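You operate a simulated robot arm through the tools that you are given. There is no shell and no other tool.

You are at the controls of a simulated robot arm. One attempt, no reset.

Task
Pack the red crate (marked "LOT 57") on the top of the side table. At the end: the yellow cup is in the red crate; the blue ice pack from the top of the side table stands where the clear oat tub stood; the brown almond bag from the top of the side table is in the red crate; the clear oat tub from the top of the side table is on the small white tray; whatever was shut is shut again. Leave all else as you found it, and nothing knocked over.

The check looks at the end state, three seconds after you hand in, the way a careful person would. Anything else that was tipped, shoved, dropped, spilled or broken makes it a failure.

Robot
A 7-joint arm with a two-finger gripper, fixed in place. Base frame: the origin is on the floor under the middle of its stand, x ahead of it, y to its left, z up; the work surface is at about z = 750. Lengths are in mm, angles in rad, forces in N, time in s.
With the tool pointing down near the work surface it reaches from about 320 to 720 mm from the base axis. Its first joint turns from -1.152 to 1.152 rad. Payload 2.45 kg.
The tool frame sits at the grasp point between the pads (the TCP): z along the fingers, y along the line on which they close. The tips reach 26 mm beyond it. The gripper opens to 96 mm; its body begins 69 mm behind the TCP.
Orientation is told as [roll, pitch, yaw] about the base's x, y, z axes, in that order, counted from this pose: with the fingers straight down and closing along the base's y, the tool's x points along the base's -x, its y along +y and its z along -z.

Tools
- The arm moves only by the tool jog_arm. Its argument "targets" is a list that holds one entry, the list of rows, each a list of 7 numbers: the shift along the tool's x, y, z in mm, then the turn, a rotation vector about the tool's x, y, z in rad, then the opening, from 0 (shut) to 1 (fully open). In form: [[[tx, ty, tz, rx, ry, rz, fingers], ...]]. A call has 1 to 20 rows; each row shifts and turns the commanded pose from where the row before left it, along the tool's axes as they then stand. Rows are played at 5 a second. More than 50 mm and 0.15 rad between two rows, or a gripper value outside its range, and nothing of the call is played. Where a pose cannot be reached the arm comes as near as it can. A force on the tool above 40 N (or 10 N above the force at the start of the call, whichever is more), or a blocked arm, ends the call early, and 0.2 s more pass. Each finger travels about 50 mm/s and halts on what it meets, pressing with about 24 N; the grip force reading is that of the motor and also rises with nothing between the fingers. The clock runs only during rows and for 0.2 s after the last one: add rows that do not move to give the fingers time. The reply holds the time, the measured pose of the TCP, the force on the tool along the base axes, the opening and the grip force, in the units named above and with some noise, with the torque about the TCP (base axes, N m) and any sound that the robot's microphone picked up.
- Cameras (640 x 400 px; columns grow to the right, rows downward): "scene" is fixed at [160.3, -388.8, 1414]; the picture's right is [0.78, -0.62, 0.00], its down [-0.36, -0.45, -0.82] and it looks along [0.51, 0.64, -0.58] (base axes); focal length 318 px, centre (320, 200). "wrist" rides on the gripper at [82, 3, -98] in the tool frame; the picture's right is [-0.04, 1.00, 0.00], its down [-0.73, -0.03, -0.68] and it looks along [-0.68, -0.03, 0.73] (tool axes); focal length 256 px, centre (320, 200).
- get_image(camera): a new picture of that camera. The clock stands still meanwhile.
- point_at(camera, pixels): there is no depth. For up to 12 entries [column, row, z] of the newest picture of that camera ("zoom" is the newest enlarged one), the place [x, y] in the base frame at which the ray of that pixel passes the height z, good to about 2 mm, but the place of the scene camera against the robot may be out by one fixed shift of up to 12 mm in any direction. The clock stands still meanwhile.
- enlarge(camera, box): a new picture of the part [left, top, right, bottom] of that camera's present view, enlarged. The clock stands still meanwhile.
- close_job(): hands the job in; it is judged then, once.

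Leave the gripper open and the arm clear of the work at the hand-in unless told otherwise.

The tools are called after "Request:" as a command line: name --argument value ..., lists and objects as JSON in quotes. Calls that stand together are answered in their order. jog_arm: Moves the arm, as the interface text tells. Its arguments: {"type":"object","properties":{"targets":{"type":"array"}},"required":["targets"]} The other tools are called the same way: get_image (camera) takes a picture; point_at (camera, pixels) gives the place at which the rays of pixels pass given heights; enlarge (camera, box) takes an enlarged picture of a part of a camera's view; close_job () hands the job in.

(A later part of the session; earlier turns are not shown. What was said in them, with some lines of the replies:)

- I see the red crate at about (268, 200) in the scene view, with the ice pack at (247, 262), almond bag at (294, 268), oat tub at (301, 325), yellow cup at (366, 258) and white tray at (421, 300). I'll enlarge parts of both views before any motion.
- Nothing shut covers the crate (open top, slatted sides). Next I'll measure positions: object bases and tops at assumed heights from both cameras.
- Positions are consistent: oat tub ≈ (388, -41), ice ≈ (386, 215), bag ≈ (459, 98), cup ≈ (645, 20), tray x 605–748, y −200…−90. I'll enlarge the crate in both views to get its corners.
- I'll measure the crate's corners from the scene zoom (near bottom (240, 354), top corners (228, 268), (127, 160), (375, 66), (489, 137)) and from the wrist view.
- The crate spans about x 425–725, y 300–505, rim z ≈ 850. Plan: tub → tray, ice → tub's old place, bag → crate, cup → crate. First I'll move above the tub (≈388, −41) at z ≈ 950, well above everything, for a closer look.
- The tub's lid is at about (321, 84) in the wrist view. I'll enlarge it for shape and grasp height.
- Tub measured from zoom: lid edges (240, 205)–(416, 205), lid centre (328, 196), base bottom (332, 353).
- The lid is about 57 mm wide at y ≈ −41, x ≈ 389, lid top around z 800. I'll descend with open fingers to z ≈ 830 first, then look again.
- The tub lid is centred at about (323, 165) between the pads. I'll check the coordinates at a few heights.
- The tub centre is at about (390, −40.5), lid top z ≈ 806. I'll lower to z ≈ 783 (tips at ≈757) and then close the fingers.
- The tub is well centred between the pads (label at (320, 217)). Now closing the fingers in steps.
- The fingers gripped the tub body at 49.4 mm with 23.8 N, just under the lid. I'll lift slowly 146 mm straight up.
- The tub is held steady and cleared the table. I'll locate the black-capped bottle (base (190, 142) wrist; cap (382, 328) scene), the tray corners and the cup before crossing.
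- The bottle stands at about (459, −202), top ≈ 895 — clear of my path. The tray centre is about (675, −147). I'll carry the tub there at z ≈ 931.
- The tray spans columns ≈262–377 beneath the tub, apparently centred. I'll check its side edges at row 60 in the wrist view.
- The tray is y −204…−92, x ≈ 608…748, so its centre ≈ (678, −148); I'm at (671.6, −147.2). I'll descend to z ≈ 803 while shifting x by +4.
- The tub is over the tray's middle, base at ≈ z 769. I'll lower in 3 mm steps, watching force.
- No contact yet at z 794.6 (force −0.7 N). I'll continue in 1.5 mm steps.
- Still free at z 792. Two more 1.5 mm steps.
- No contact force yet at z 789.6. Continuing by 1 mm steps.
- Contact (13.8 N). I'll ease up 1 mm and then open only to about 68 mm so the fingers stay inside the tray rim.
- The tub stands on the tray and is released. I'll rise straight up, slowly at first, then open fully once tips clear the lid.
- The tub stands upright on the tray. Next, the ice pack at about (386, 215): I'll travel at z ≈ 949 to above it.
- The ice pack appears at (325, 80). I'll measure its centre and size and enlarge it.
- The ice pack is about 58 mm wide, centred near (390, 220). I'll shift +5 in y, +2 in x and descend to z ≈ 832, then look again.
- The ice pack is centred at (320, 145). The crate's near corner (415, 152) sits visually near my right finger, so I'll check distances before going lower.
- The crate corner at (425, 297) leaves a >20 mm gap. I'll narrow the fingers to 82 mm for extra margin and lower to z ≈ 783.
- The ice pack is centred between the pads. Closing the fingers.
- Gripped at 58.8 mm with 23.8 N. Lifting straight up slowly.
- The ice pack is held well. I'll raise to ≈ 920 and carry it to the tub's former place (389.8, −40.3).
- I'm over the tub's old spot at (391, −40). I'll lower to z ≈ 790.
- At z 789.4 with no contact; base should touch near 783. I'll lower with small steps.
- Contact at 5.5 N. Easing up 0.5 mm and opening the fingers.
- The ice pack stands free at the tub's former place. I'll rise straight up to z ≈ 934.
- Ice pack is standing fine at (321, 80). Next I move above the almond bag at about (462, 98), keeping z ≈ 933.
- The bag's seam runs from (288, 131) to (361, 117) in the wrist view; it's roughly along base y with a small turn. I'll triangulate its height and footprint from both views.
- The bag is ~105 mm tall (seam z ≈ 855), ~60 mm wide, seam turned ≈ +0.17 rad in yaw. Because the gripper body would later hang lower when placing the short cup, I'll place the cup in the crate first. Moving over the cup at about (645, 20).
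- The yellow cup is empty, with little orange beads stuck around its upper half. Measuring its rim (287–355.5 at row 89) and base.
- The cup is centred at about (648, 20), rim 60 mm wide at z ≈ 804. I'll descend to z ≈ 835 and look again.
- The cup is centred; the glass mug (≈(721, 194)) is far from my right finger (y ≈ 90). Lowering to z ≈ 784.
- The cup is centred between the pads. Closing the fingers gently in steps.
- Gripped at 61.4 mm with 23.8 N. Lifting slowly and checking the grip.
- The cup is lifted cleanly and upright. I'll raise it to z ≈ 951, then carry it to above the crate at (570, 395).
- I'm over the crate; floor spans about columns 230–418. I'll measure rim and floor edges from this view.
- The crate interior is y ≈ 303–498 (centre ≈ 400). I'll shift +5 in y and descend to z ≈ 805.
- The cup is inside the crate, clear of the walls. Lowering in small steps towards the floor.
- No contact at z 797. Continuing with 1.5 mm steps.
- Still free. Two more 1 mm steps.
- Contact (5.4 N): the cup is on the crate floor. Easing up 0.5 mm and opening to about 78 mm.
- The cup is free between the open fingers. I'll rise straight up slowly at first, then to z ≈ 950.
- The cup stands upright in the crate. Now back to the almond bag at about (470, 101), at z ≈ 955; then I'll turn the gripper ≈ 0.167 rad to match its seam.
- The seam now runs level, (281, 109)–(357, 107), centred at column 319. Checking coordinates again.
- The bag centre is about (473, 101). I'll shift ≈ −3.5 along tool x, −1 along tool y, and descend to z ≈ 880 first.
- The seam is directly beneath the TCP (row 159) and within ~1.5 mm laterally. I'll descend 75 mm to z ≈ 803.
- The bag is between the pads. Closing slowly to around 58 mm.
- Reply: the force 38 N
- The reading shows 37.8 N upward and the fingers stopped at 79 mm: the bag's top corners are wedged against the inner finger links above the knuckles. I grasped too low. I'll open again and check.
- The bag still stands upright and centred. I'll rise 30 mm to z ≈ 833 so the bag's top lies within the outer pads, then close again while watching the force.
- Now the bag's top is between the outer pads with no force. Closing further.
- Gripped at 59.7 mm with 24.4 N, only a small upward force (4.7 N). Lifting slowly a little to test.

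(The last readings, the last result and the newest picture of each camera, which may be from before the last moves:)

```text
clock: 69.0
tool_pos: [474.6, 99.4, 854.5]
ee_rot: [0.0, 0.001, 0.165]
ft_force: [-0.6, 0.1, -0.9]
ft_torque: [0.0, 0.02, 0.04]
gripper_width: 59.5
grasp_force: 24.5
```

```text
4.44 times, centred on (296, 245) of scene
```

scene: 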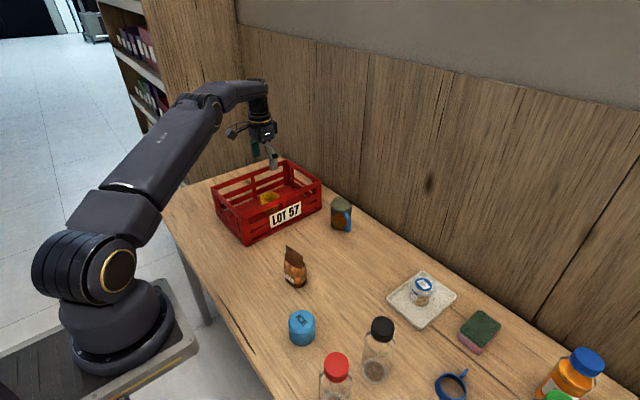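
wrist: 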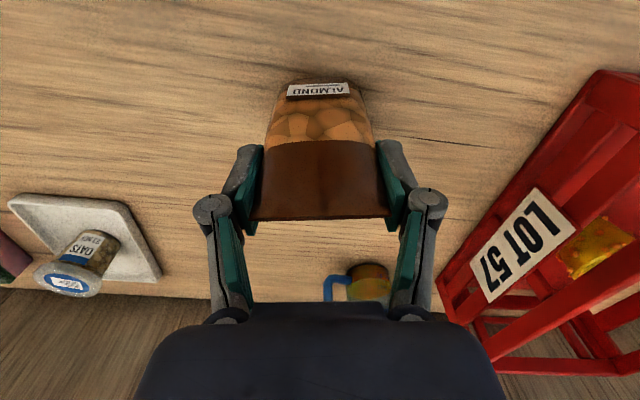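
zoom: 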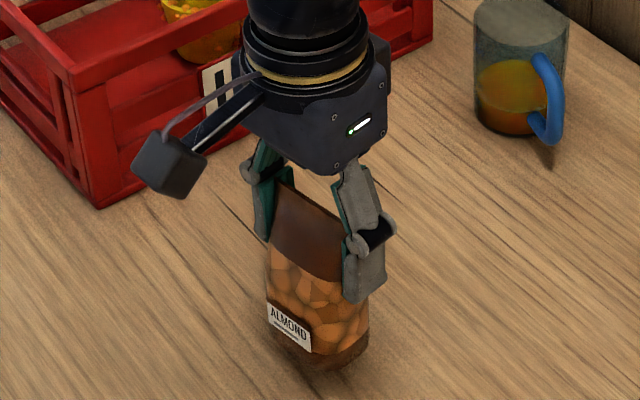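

The bag hangs straight and is clear of the table. I'll lift slowly to z ≈ 985 (bag base ≈ 900, well above the crate rim) and turn the gripper back to yaw 0.

Request:
jog_arm --targets '[[[0, 0, -10, 0, 0, 0, 0.54], [0, 0, -16, 0, 0, 0, 0.54], [0, 0, -20, 0, 0, 0, 0.54], [0, 0, -22, 0, 0, 0, 0.54], [0, 0, -22, 0, 0, 0, 0.54], [0, 0, -20, 0, 0, 0, 0.54], [0, 0, -15, 0, 0, 0, 0.54], [0, 0, -6, 0, 0, 0, 0.54], [0, 0, 0, 0, 0, 0.055, 0.54], [0, 0, 0, 0, 0, 0.055, 0.54], [0, 0, 0, 0, 0, 0.055, 0.54], [0, 0, 0, 0, 0, 0, 0.54]]]'

Request:
get_image --camera "wrist"

Request:
get_image --camera "scene"

```text
clock: 71.6
tool_pos: [473.3, 99.5, 984.7]
ee_rot: [0.0, 0.001, 0.0]
ft_force: [0.0, 0.1, -1.2]
ft_torque: [0.01, -0.05, -0.01]
gripper_width: 59.1
grasp_force: 24.0
```

```text
taken
```

wrist: 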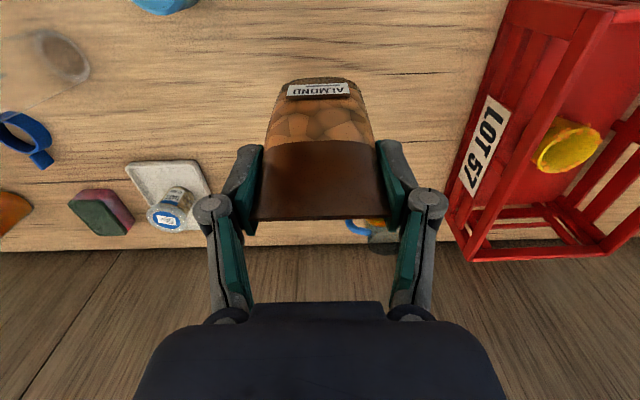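

```text
taken
```

scene: 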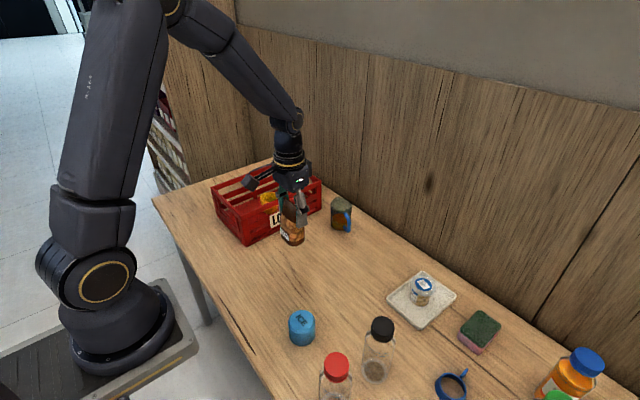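

The grip holds at z ≈ 985. Now carrying the bag to above the crate's near half at (485, 400), with gentle acceleration.

Request:
jog_arm --targets '[[[-0.5, 8, 0, 0, 0, 0, 0.54], [-1, 18, 0, 0, 0, 0, 0.54], [-1, 26, 0, 0, 0, 0, 0.54], [-1.5, 32, 0, 0, 0, 0, 0.54], [-1.5, 34, 0, 0, 0, 0, 0.54], [-1.5, 34, 0, 0, 0, 0, 0.54], [-1.5, 34, 0, 0, 0, 0, 0.54], [-1, 34, 0, 0, 0, 0, 0.54], [-1, 30, 0, 0, 0, 0, 0.54], [-1, 24, 0, 0, 0, 0, 0.54], [-0.5, 16, 0, 0, 0, 0, 0.54], [0, 8, 0, 0, 0, 0, 0.54], [0, 2, 0, 0, 0, 0, 0.54], [0, 0, 0, 0, 0, 0, 0.54]]]'

Request:
get_image --camera "wrist"

Request:
enlarge --camera "scene" --box '[180, 110, 340, 250]'

```text
clock: 74.6
tool_pos: [484.2, 398.8, 986.1]
ee_rot: [-0.001, 0.0, 0.002]
ft_force: [-0.7, -0.5, -1.1]
ft_torque: [0.02, 0.01, 0.01]
gripper_width: 59.2
grasp_force: 23.4
```

```text
taken
```

wrist: 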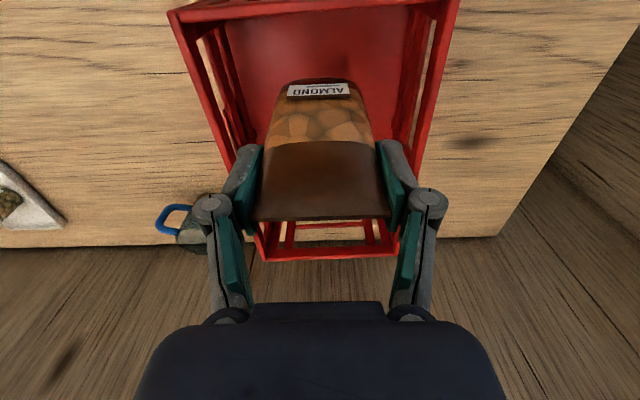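

```text
2.86 times, centred on (260, 180) of scene
```

zoom: 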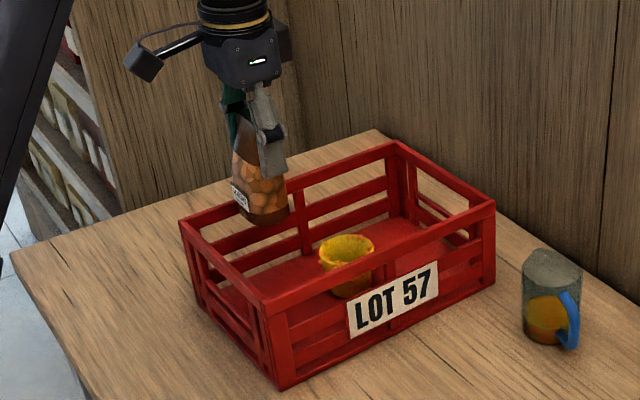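

The bag hangs over the crate's near half, the cup visible beyond. I'll check the near wall's location and side walls in this view before lowering.

Request:
enlarge --camera "wrist" --box '[160, 0, 480, 130]'

Request:
point_at --camera "wrist" --pixels '[[310, 3, 855], [310, 18, 855], [184, 10, 855], [205, 60, 855], [440, 60, 855], [228, 24, 760], [414, 24, 760], [262, 140, 757], [385, 140, 757]]'

```text
2.00 times, centred on (320, 65) of wrist
```

zoom: 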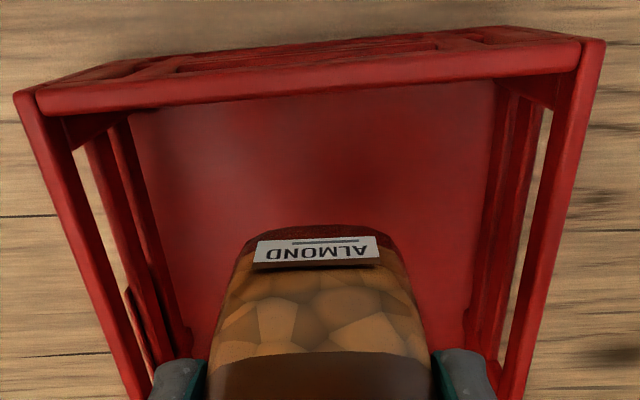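

```text
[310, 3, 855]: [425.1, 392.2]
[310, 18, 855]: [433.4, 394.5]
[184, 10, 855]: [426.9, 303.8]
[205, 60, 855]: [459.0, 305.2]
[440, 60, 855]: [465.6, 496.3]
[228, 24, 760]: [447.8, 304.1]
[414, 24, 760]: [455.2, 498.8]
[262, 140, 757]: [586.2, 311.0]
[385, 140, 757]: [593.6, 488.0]
```

The near wall's inner edge is x ≈ 432 and sides y ≈ 305/497, so the bag (x 462–506, y 369–429) fits well. Lowering to z ≈ 852.

Request:
jog_arm --targets '[[[0, 0, 10, 0, 0, 0, 0.54], [0, 0, 18, 0, 0, 0, 0.54], [0, 0, 22, 0, 0, 0, 0.54], [0, 0, 24, 0, 0, 0, 0.54], [0, 0, 22, 0, 0, 0, 0.54], [0, 0, 18, 0, 0, 0, 0.54], [0, 0, 12, 0, 0, 0, 0.54], [0, 0, 7, 0, 0, 0, 0.54], [0, 0, 0, 0, 0, 0, 0.54]]]'

Request:
get_image --camera "wrist"

Request:
enlarge --camera "scene" --box '[180, 130, 340, 250]'

```text
clock: 76.6
tool_pos: [485.3, 399.9, 853.6]
ee_rot: [-0.001, -0.001, 0.002]
ft_force: [-1.0, -0.7, -0.2]
ft_torque: [0.03, 0.0, 0.01]
gripper_width: 59.5
grasp_force: 23.4
```

```text
taken
```

wrist: 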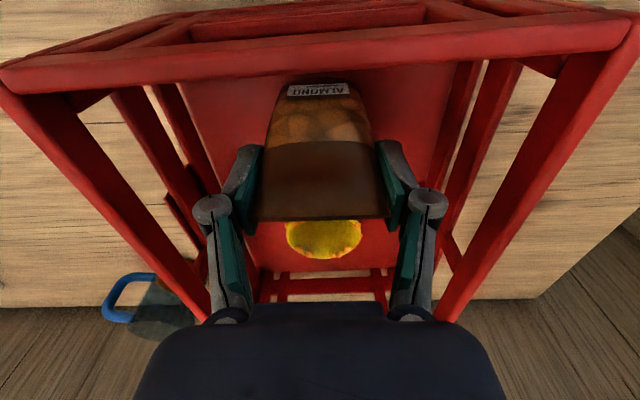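

```text
3.33 times, centred on (260, 190) of scene
```

zoom: 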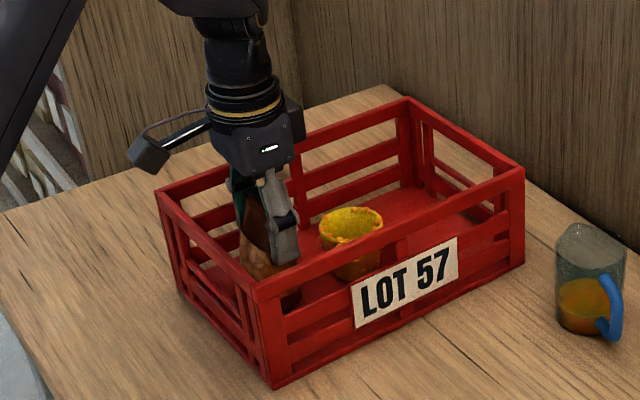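

The bag hangs inside, clear of the walls and the cup. Lowering in small steps to contact.

Request:
jog_arm --targets '[[[0, 0, 4, 0, 0, 0, 0.54], [0, 0, 3, 0, 0, 0, 0.54], [0, 0, 2, 0, 0, 0, 0.54], [0, 0, 0, 0, 0, 0, 0.54]]]'

```text
clock: 77.6
tool_pos: [484.7, 399.0, 844.1]
ee_rot: [-0.001, 0.0, 0.003]
ft_force: [0.5, -0.6, 0.3]
ft_torque: [0.02, 0.03, 0.02]
gripper_width: 59.6
grasp_force: 23.8
```

At z 844, still free. 1 mm steps now.

Request:
jog_arm --targets '[[[0, 0, 1, 0, 0, 0, 0.54], [0, 0, 1, 0, 0, 0, 0.54], [0, 0, 1, 0, 0, 0, 0.54], [0, 0, 0, 0, 0, 0, 0.54]]]'

```text
clock: 78.6
tool_pos: [485.1, 399.2, 842.2]
ee_rot: [0.001, -0.002, 0.001]
ft_force: [-2.5, -1.9, 15.4]
ft_torque: [-0.11, 0.25, 0.04]
gripper_width: 59.3
grasp_force: 23.5
```

Contact (15.4 N): the bag is on the crate floor. Easing up about 1 mm, then opening slowly.

Request:
jog_arm --targets '[[[0, 0, -1, 0, 0, 0, 0.54], [0, 0, 0, 0, 0, 0, 0.54]]]'

```text
clock: 79.2
tool_pos: [485.5, 398.7, 841.4]
ee_rot: [0.0, -0.001, 0.003]
ft_force: [1.6, 1.5, 6.0]
ft_torque: [0.23, -0.24, -0.02]
gripper_width: 59.2
grasp_force: 23.8
```

Force is down to 6 N, so the bag is resting lightly. Opening the fingers gradually.

Request:
jog_arm --targets '[[[0, 0, 0, 0, 0, 0, 0.6], [0, 0, 0, 0, 0, 0, 0.64], [0, 0, 0, 0, 0, 0, 0.7], [0, 0, 0, 0, 0, 0, 0.78], [0, 0, 0, 0, 0, 0, 0.85], [0, 0, 0, 0, 0, 0, 0.85]]]'

Request:
get_image --camera "wrist"

Request:
enlarge --camera "scene" --box '[180, 130, 340, 250]'

```text
clock: 80.6
tool_pos: [485.3, 398.5, 841.4]
ee_rot: [0.001, 0.0, 0.001]
ft_force: [-0.3, -0.4, -0.1]
ft_torque: [-0.01, -0.01, -0.03]
gripper_width: 81.7
grasp_force: 0.1
```

```text
taken
```

wrist: 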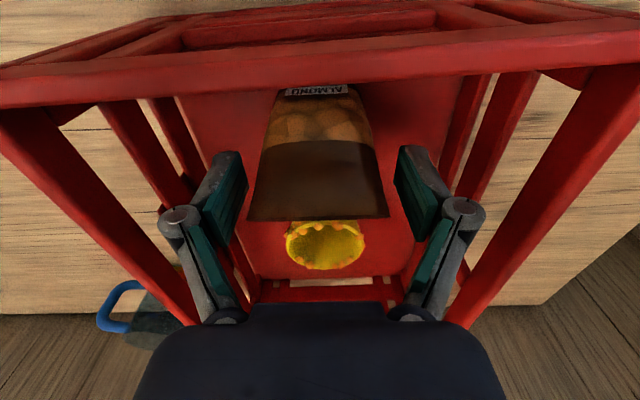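

```text
3.33 times, centred on (260, 190) of scene
```

zoom: 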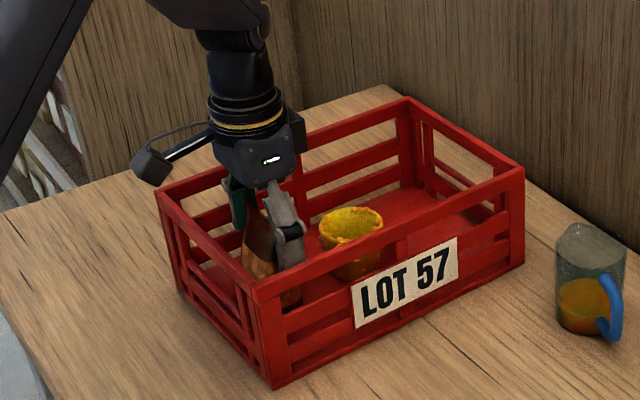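

The bag stands free and upright in the crate. I'll rise slowly straight up to z ≈ 985.

Request:
jog_arm --targets '[[[0, 0, -4, 0, 0, 0, 0.88], [0, 0, -8, 0, 0, 0, 0.9], [0, 0, -14, 0, 0, 0, 0.92], [0, 0, -20, 0, 0, 0, 0.92], [0, 0, -25, 0, 0, 0, 0.95], [0, 0, -28, 0, 0, 0, 1], [0, 0, -28, 0, 0, 0, 1], [0, 0, -20, 0, 0, 0, 1], [0, 0, 0, 0, 0, 0, 1]]]'

Request:
get_image --camera "wrist"

Request:
get_image --camera "scene"

```text
clock: 82.6
tool_pos: [486.2, 400.8, 990.6]
ee_rot: [0.0, -0.001, 0.0]
ft_force: [0.1, -0.4, 0.0]
ft_torque: [0.03, 0.01, 0.03]
gripper_width: 96.0
grasp_force: 0.1
```

```text
taken
```

wrist: 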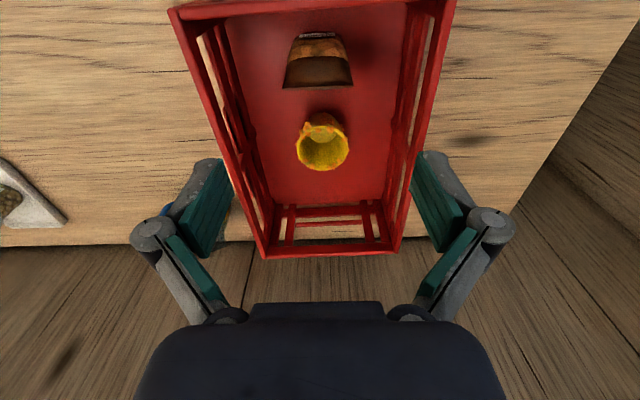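

```text
taken
```

scene: 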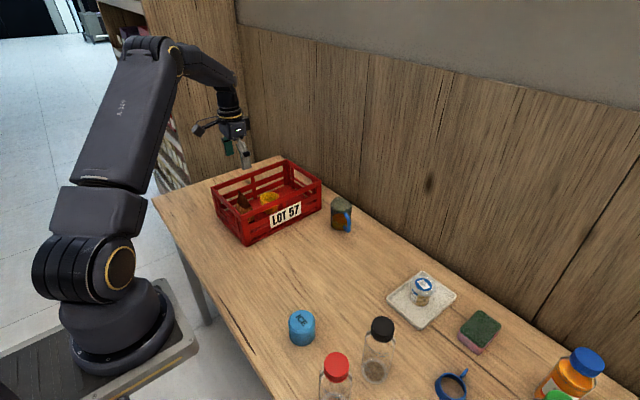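

Both bag and cup stand upright in the crate, ice pack at the tub's spot, tub on the tray. I'll retreat the arm up to about its starting place, clear of the work, and inspect everything once more.

Request:
jog_arm --targets '[[[5, -15, -15, 0, 0, 0, 1], [10, -30, -20, 0, 0, 0, 1], [12, -35, -20, 0, 0, 0, 1], [12, -35, -20, 0, 0, 0, 1], [12, -35, -20, 0, 0, 0, 1], [12, -35, -20, 0, 0, 0, 1], [12, -35, -20, 0, 0, 0, 1], [10, -35, -18, 0, 0, 0, 1], [6, -25, -12, 0, 0, 0, 1], [2, -13, -5, 0, 0, 0, 1], [0, 0, 0, 0, 0, 0, 1]]]'

Request:
get_image --camera "wrist"

Request:
get_image --camera "scene"

Request:
enlarge --camera "scene" --box '[200, 150, 400, 275]'

Request:
enlarge --camera "scene" --box '[270, 250, 510, 400]'

Request:
enlarge --camera "wrist" --box '[0, 0, 260, 240]'

```text
clock: 85.0
tool_pos: [391.9, 104.9, 1159.2]
ee_rot: [0.0, -0.001, 0.002]
ft_force: [-0.2, 0.4, -0.5]
ft_torque: [0.0, -0.01, 0.03]
gripper_width: 96.0
grasp_force: 0.0
```

```text
taken
```

wrist: 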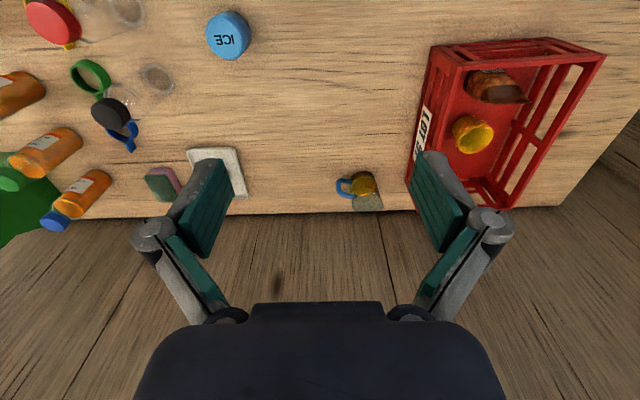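

```text
taken
```

scene: 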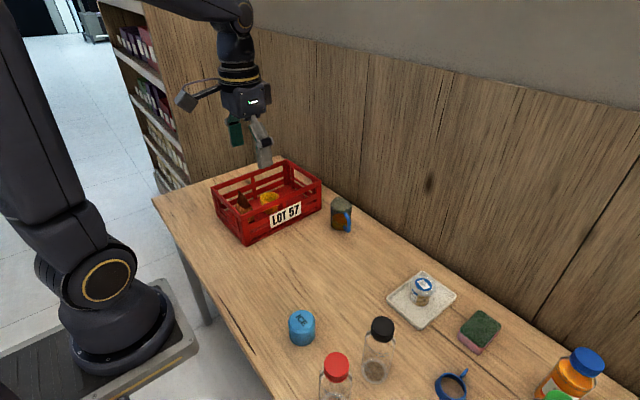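

```text
3.20 times, centred on (300, 212) of scene
```

zoom: 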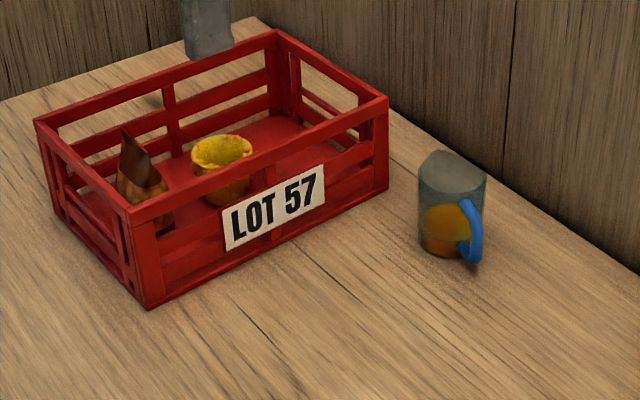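

```text
2.67 times, centred on (390, 325) of scene
```

zoom: 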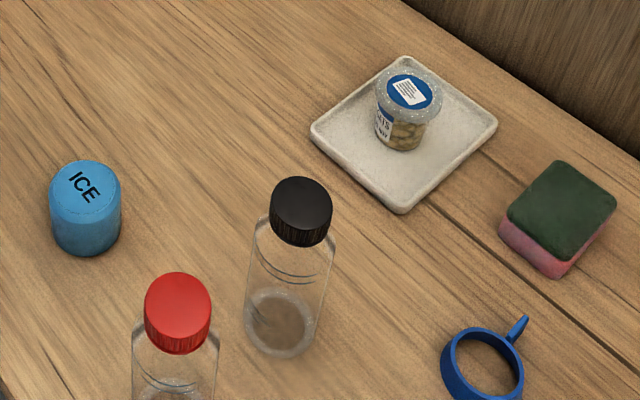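

```text
1.67 times, centred on (130, 120) of wrist
```

zoom: 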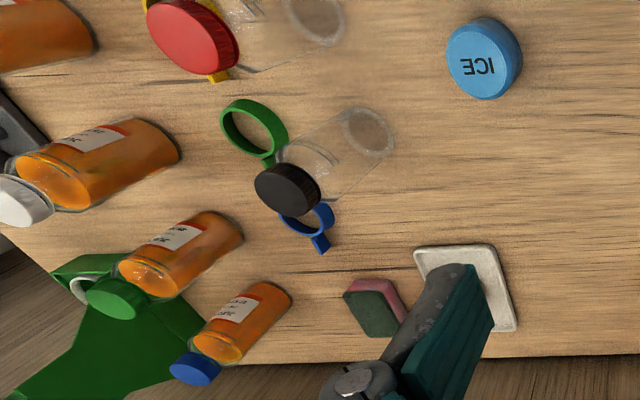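

Everything matches the task. The cup and almond bag are upright in the crate, the ice pack stands where the tub was, and the tub is shut and upright on the tray. The crate, mug, bottles and sponge have not moved. The gripper is open and the arm is clear, so I'm handing in.

Request:
close_job

```text
The job is handed in.
```

I've packed the crate and handed the job in. The last pictures before hand-in showed everything in place:

- **Yellow cup:** it stands upright in the red crate.
- **Almond bag:** it stands upright in the red crate, nearer the robot than the cup. My first grip was too low, and the gripper pressed down on the bag with about 38 N. I opened it and gripped higher; the bag stayed upright and I saw no damage.
- **Ice pack:** it stands where the oat tub stood, within about a millimetre of the tub's old centre.
- **Oat tub:** it stands upright on the small white tray with its lid on.
- **Whatever was shut:** I opened nothing during the job, so nothing had to be shut again.

In the last pictures the crate, mug, bottles and sponge were where they started, and nothing was knocked over. The gripper is open and the arm is back near its starting position.
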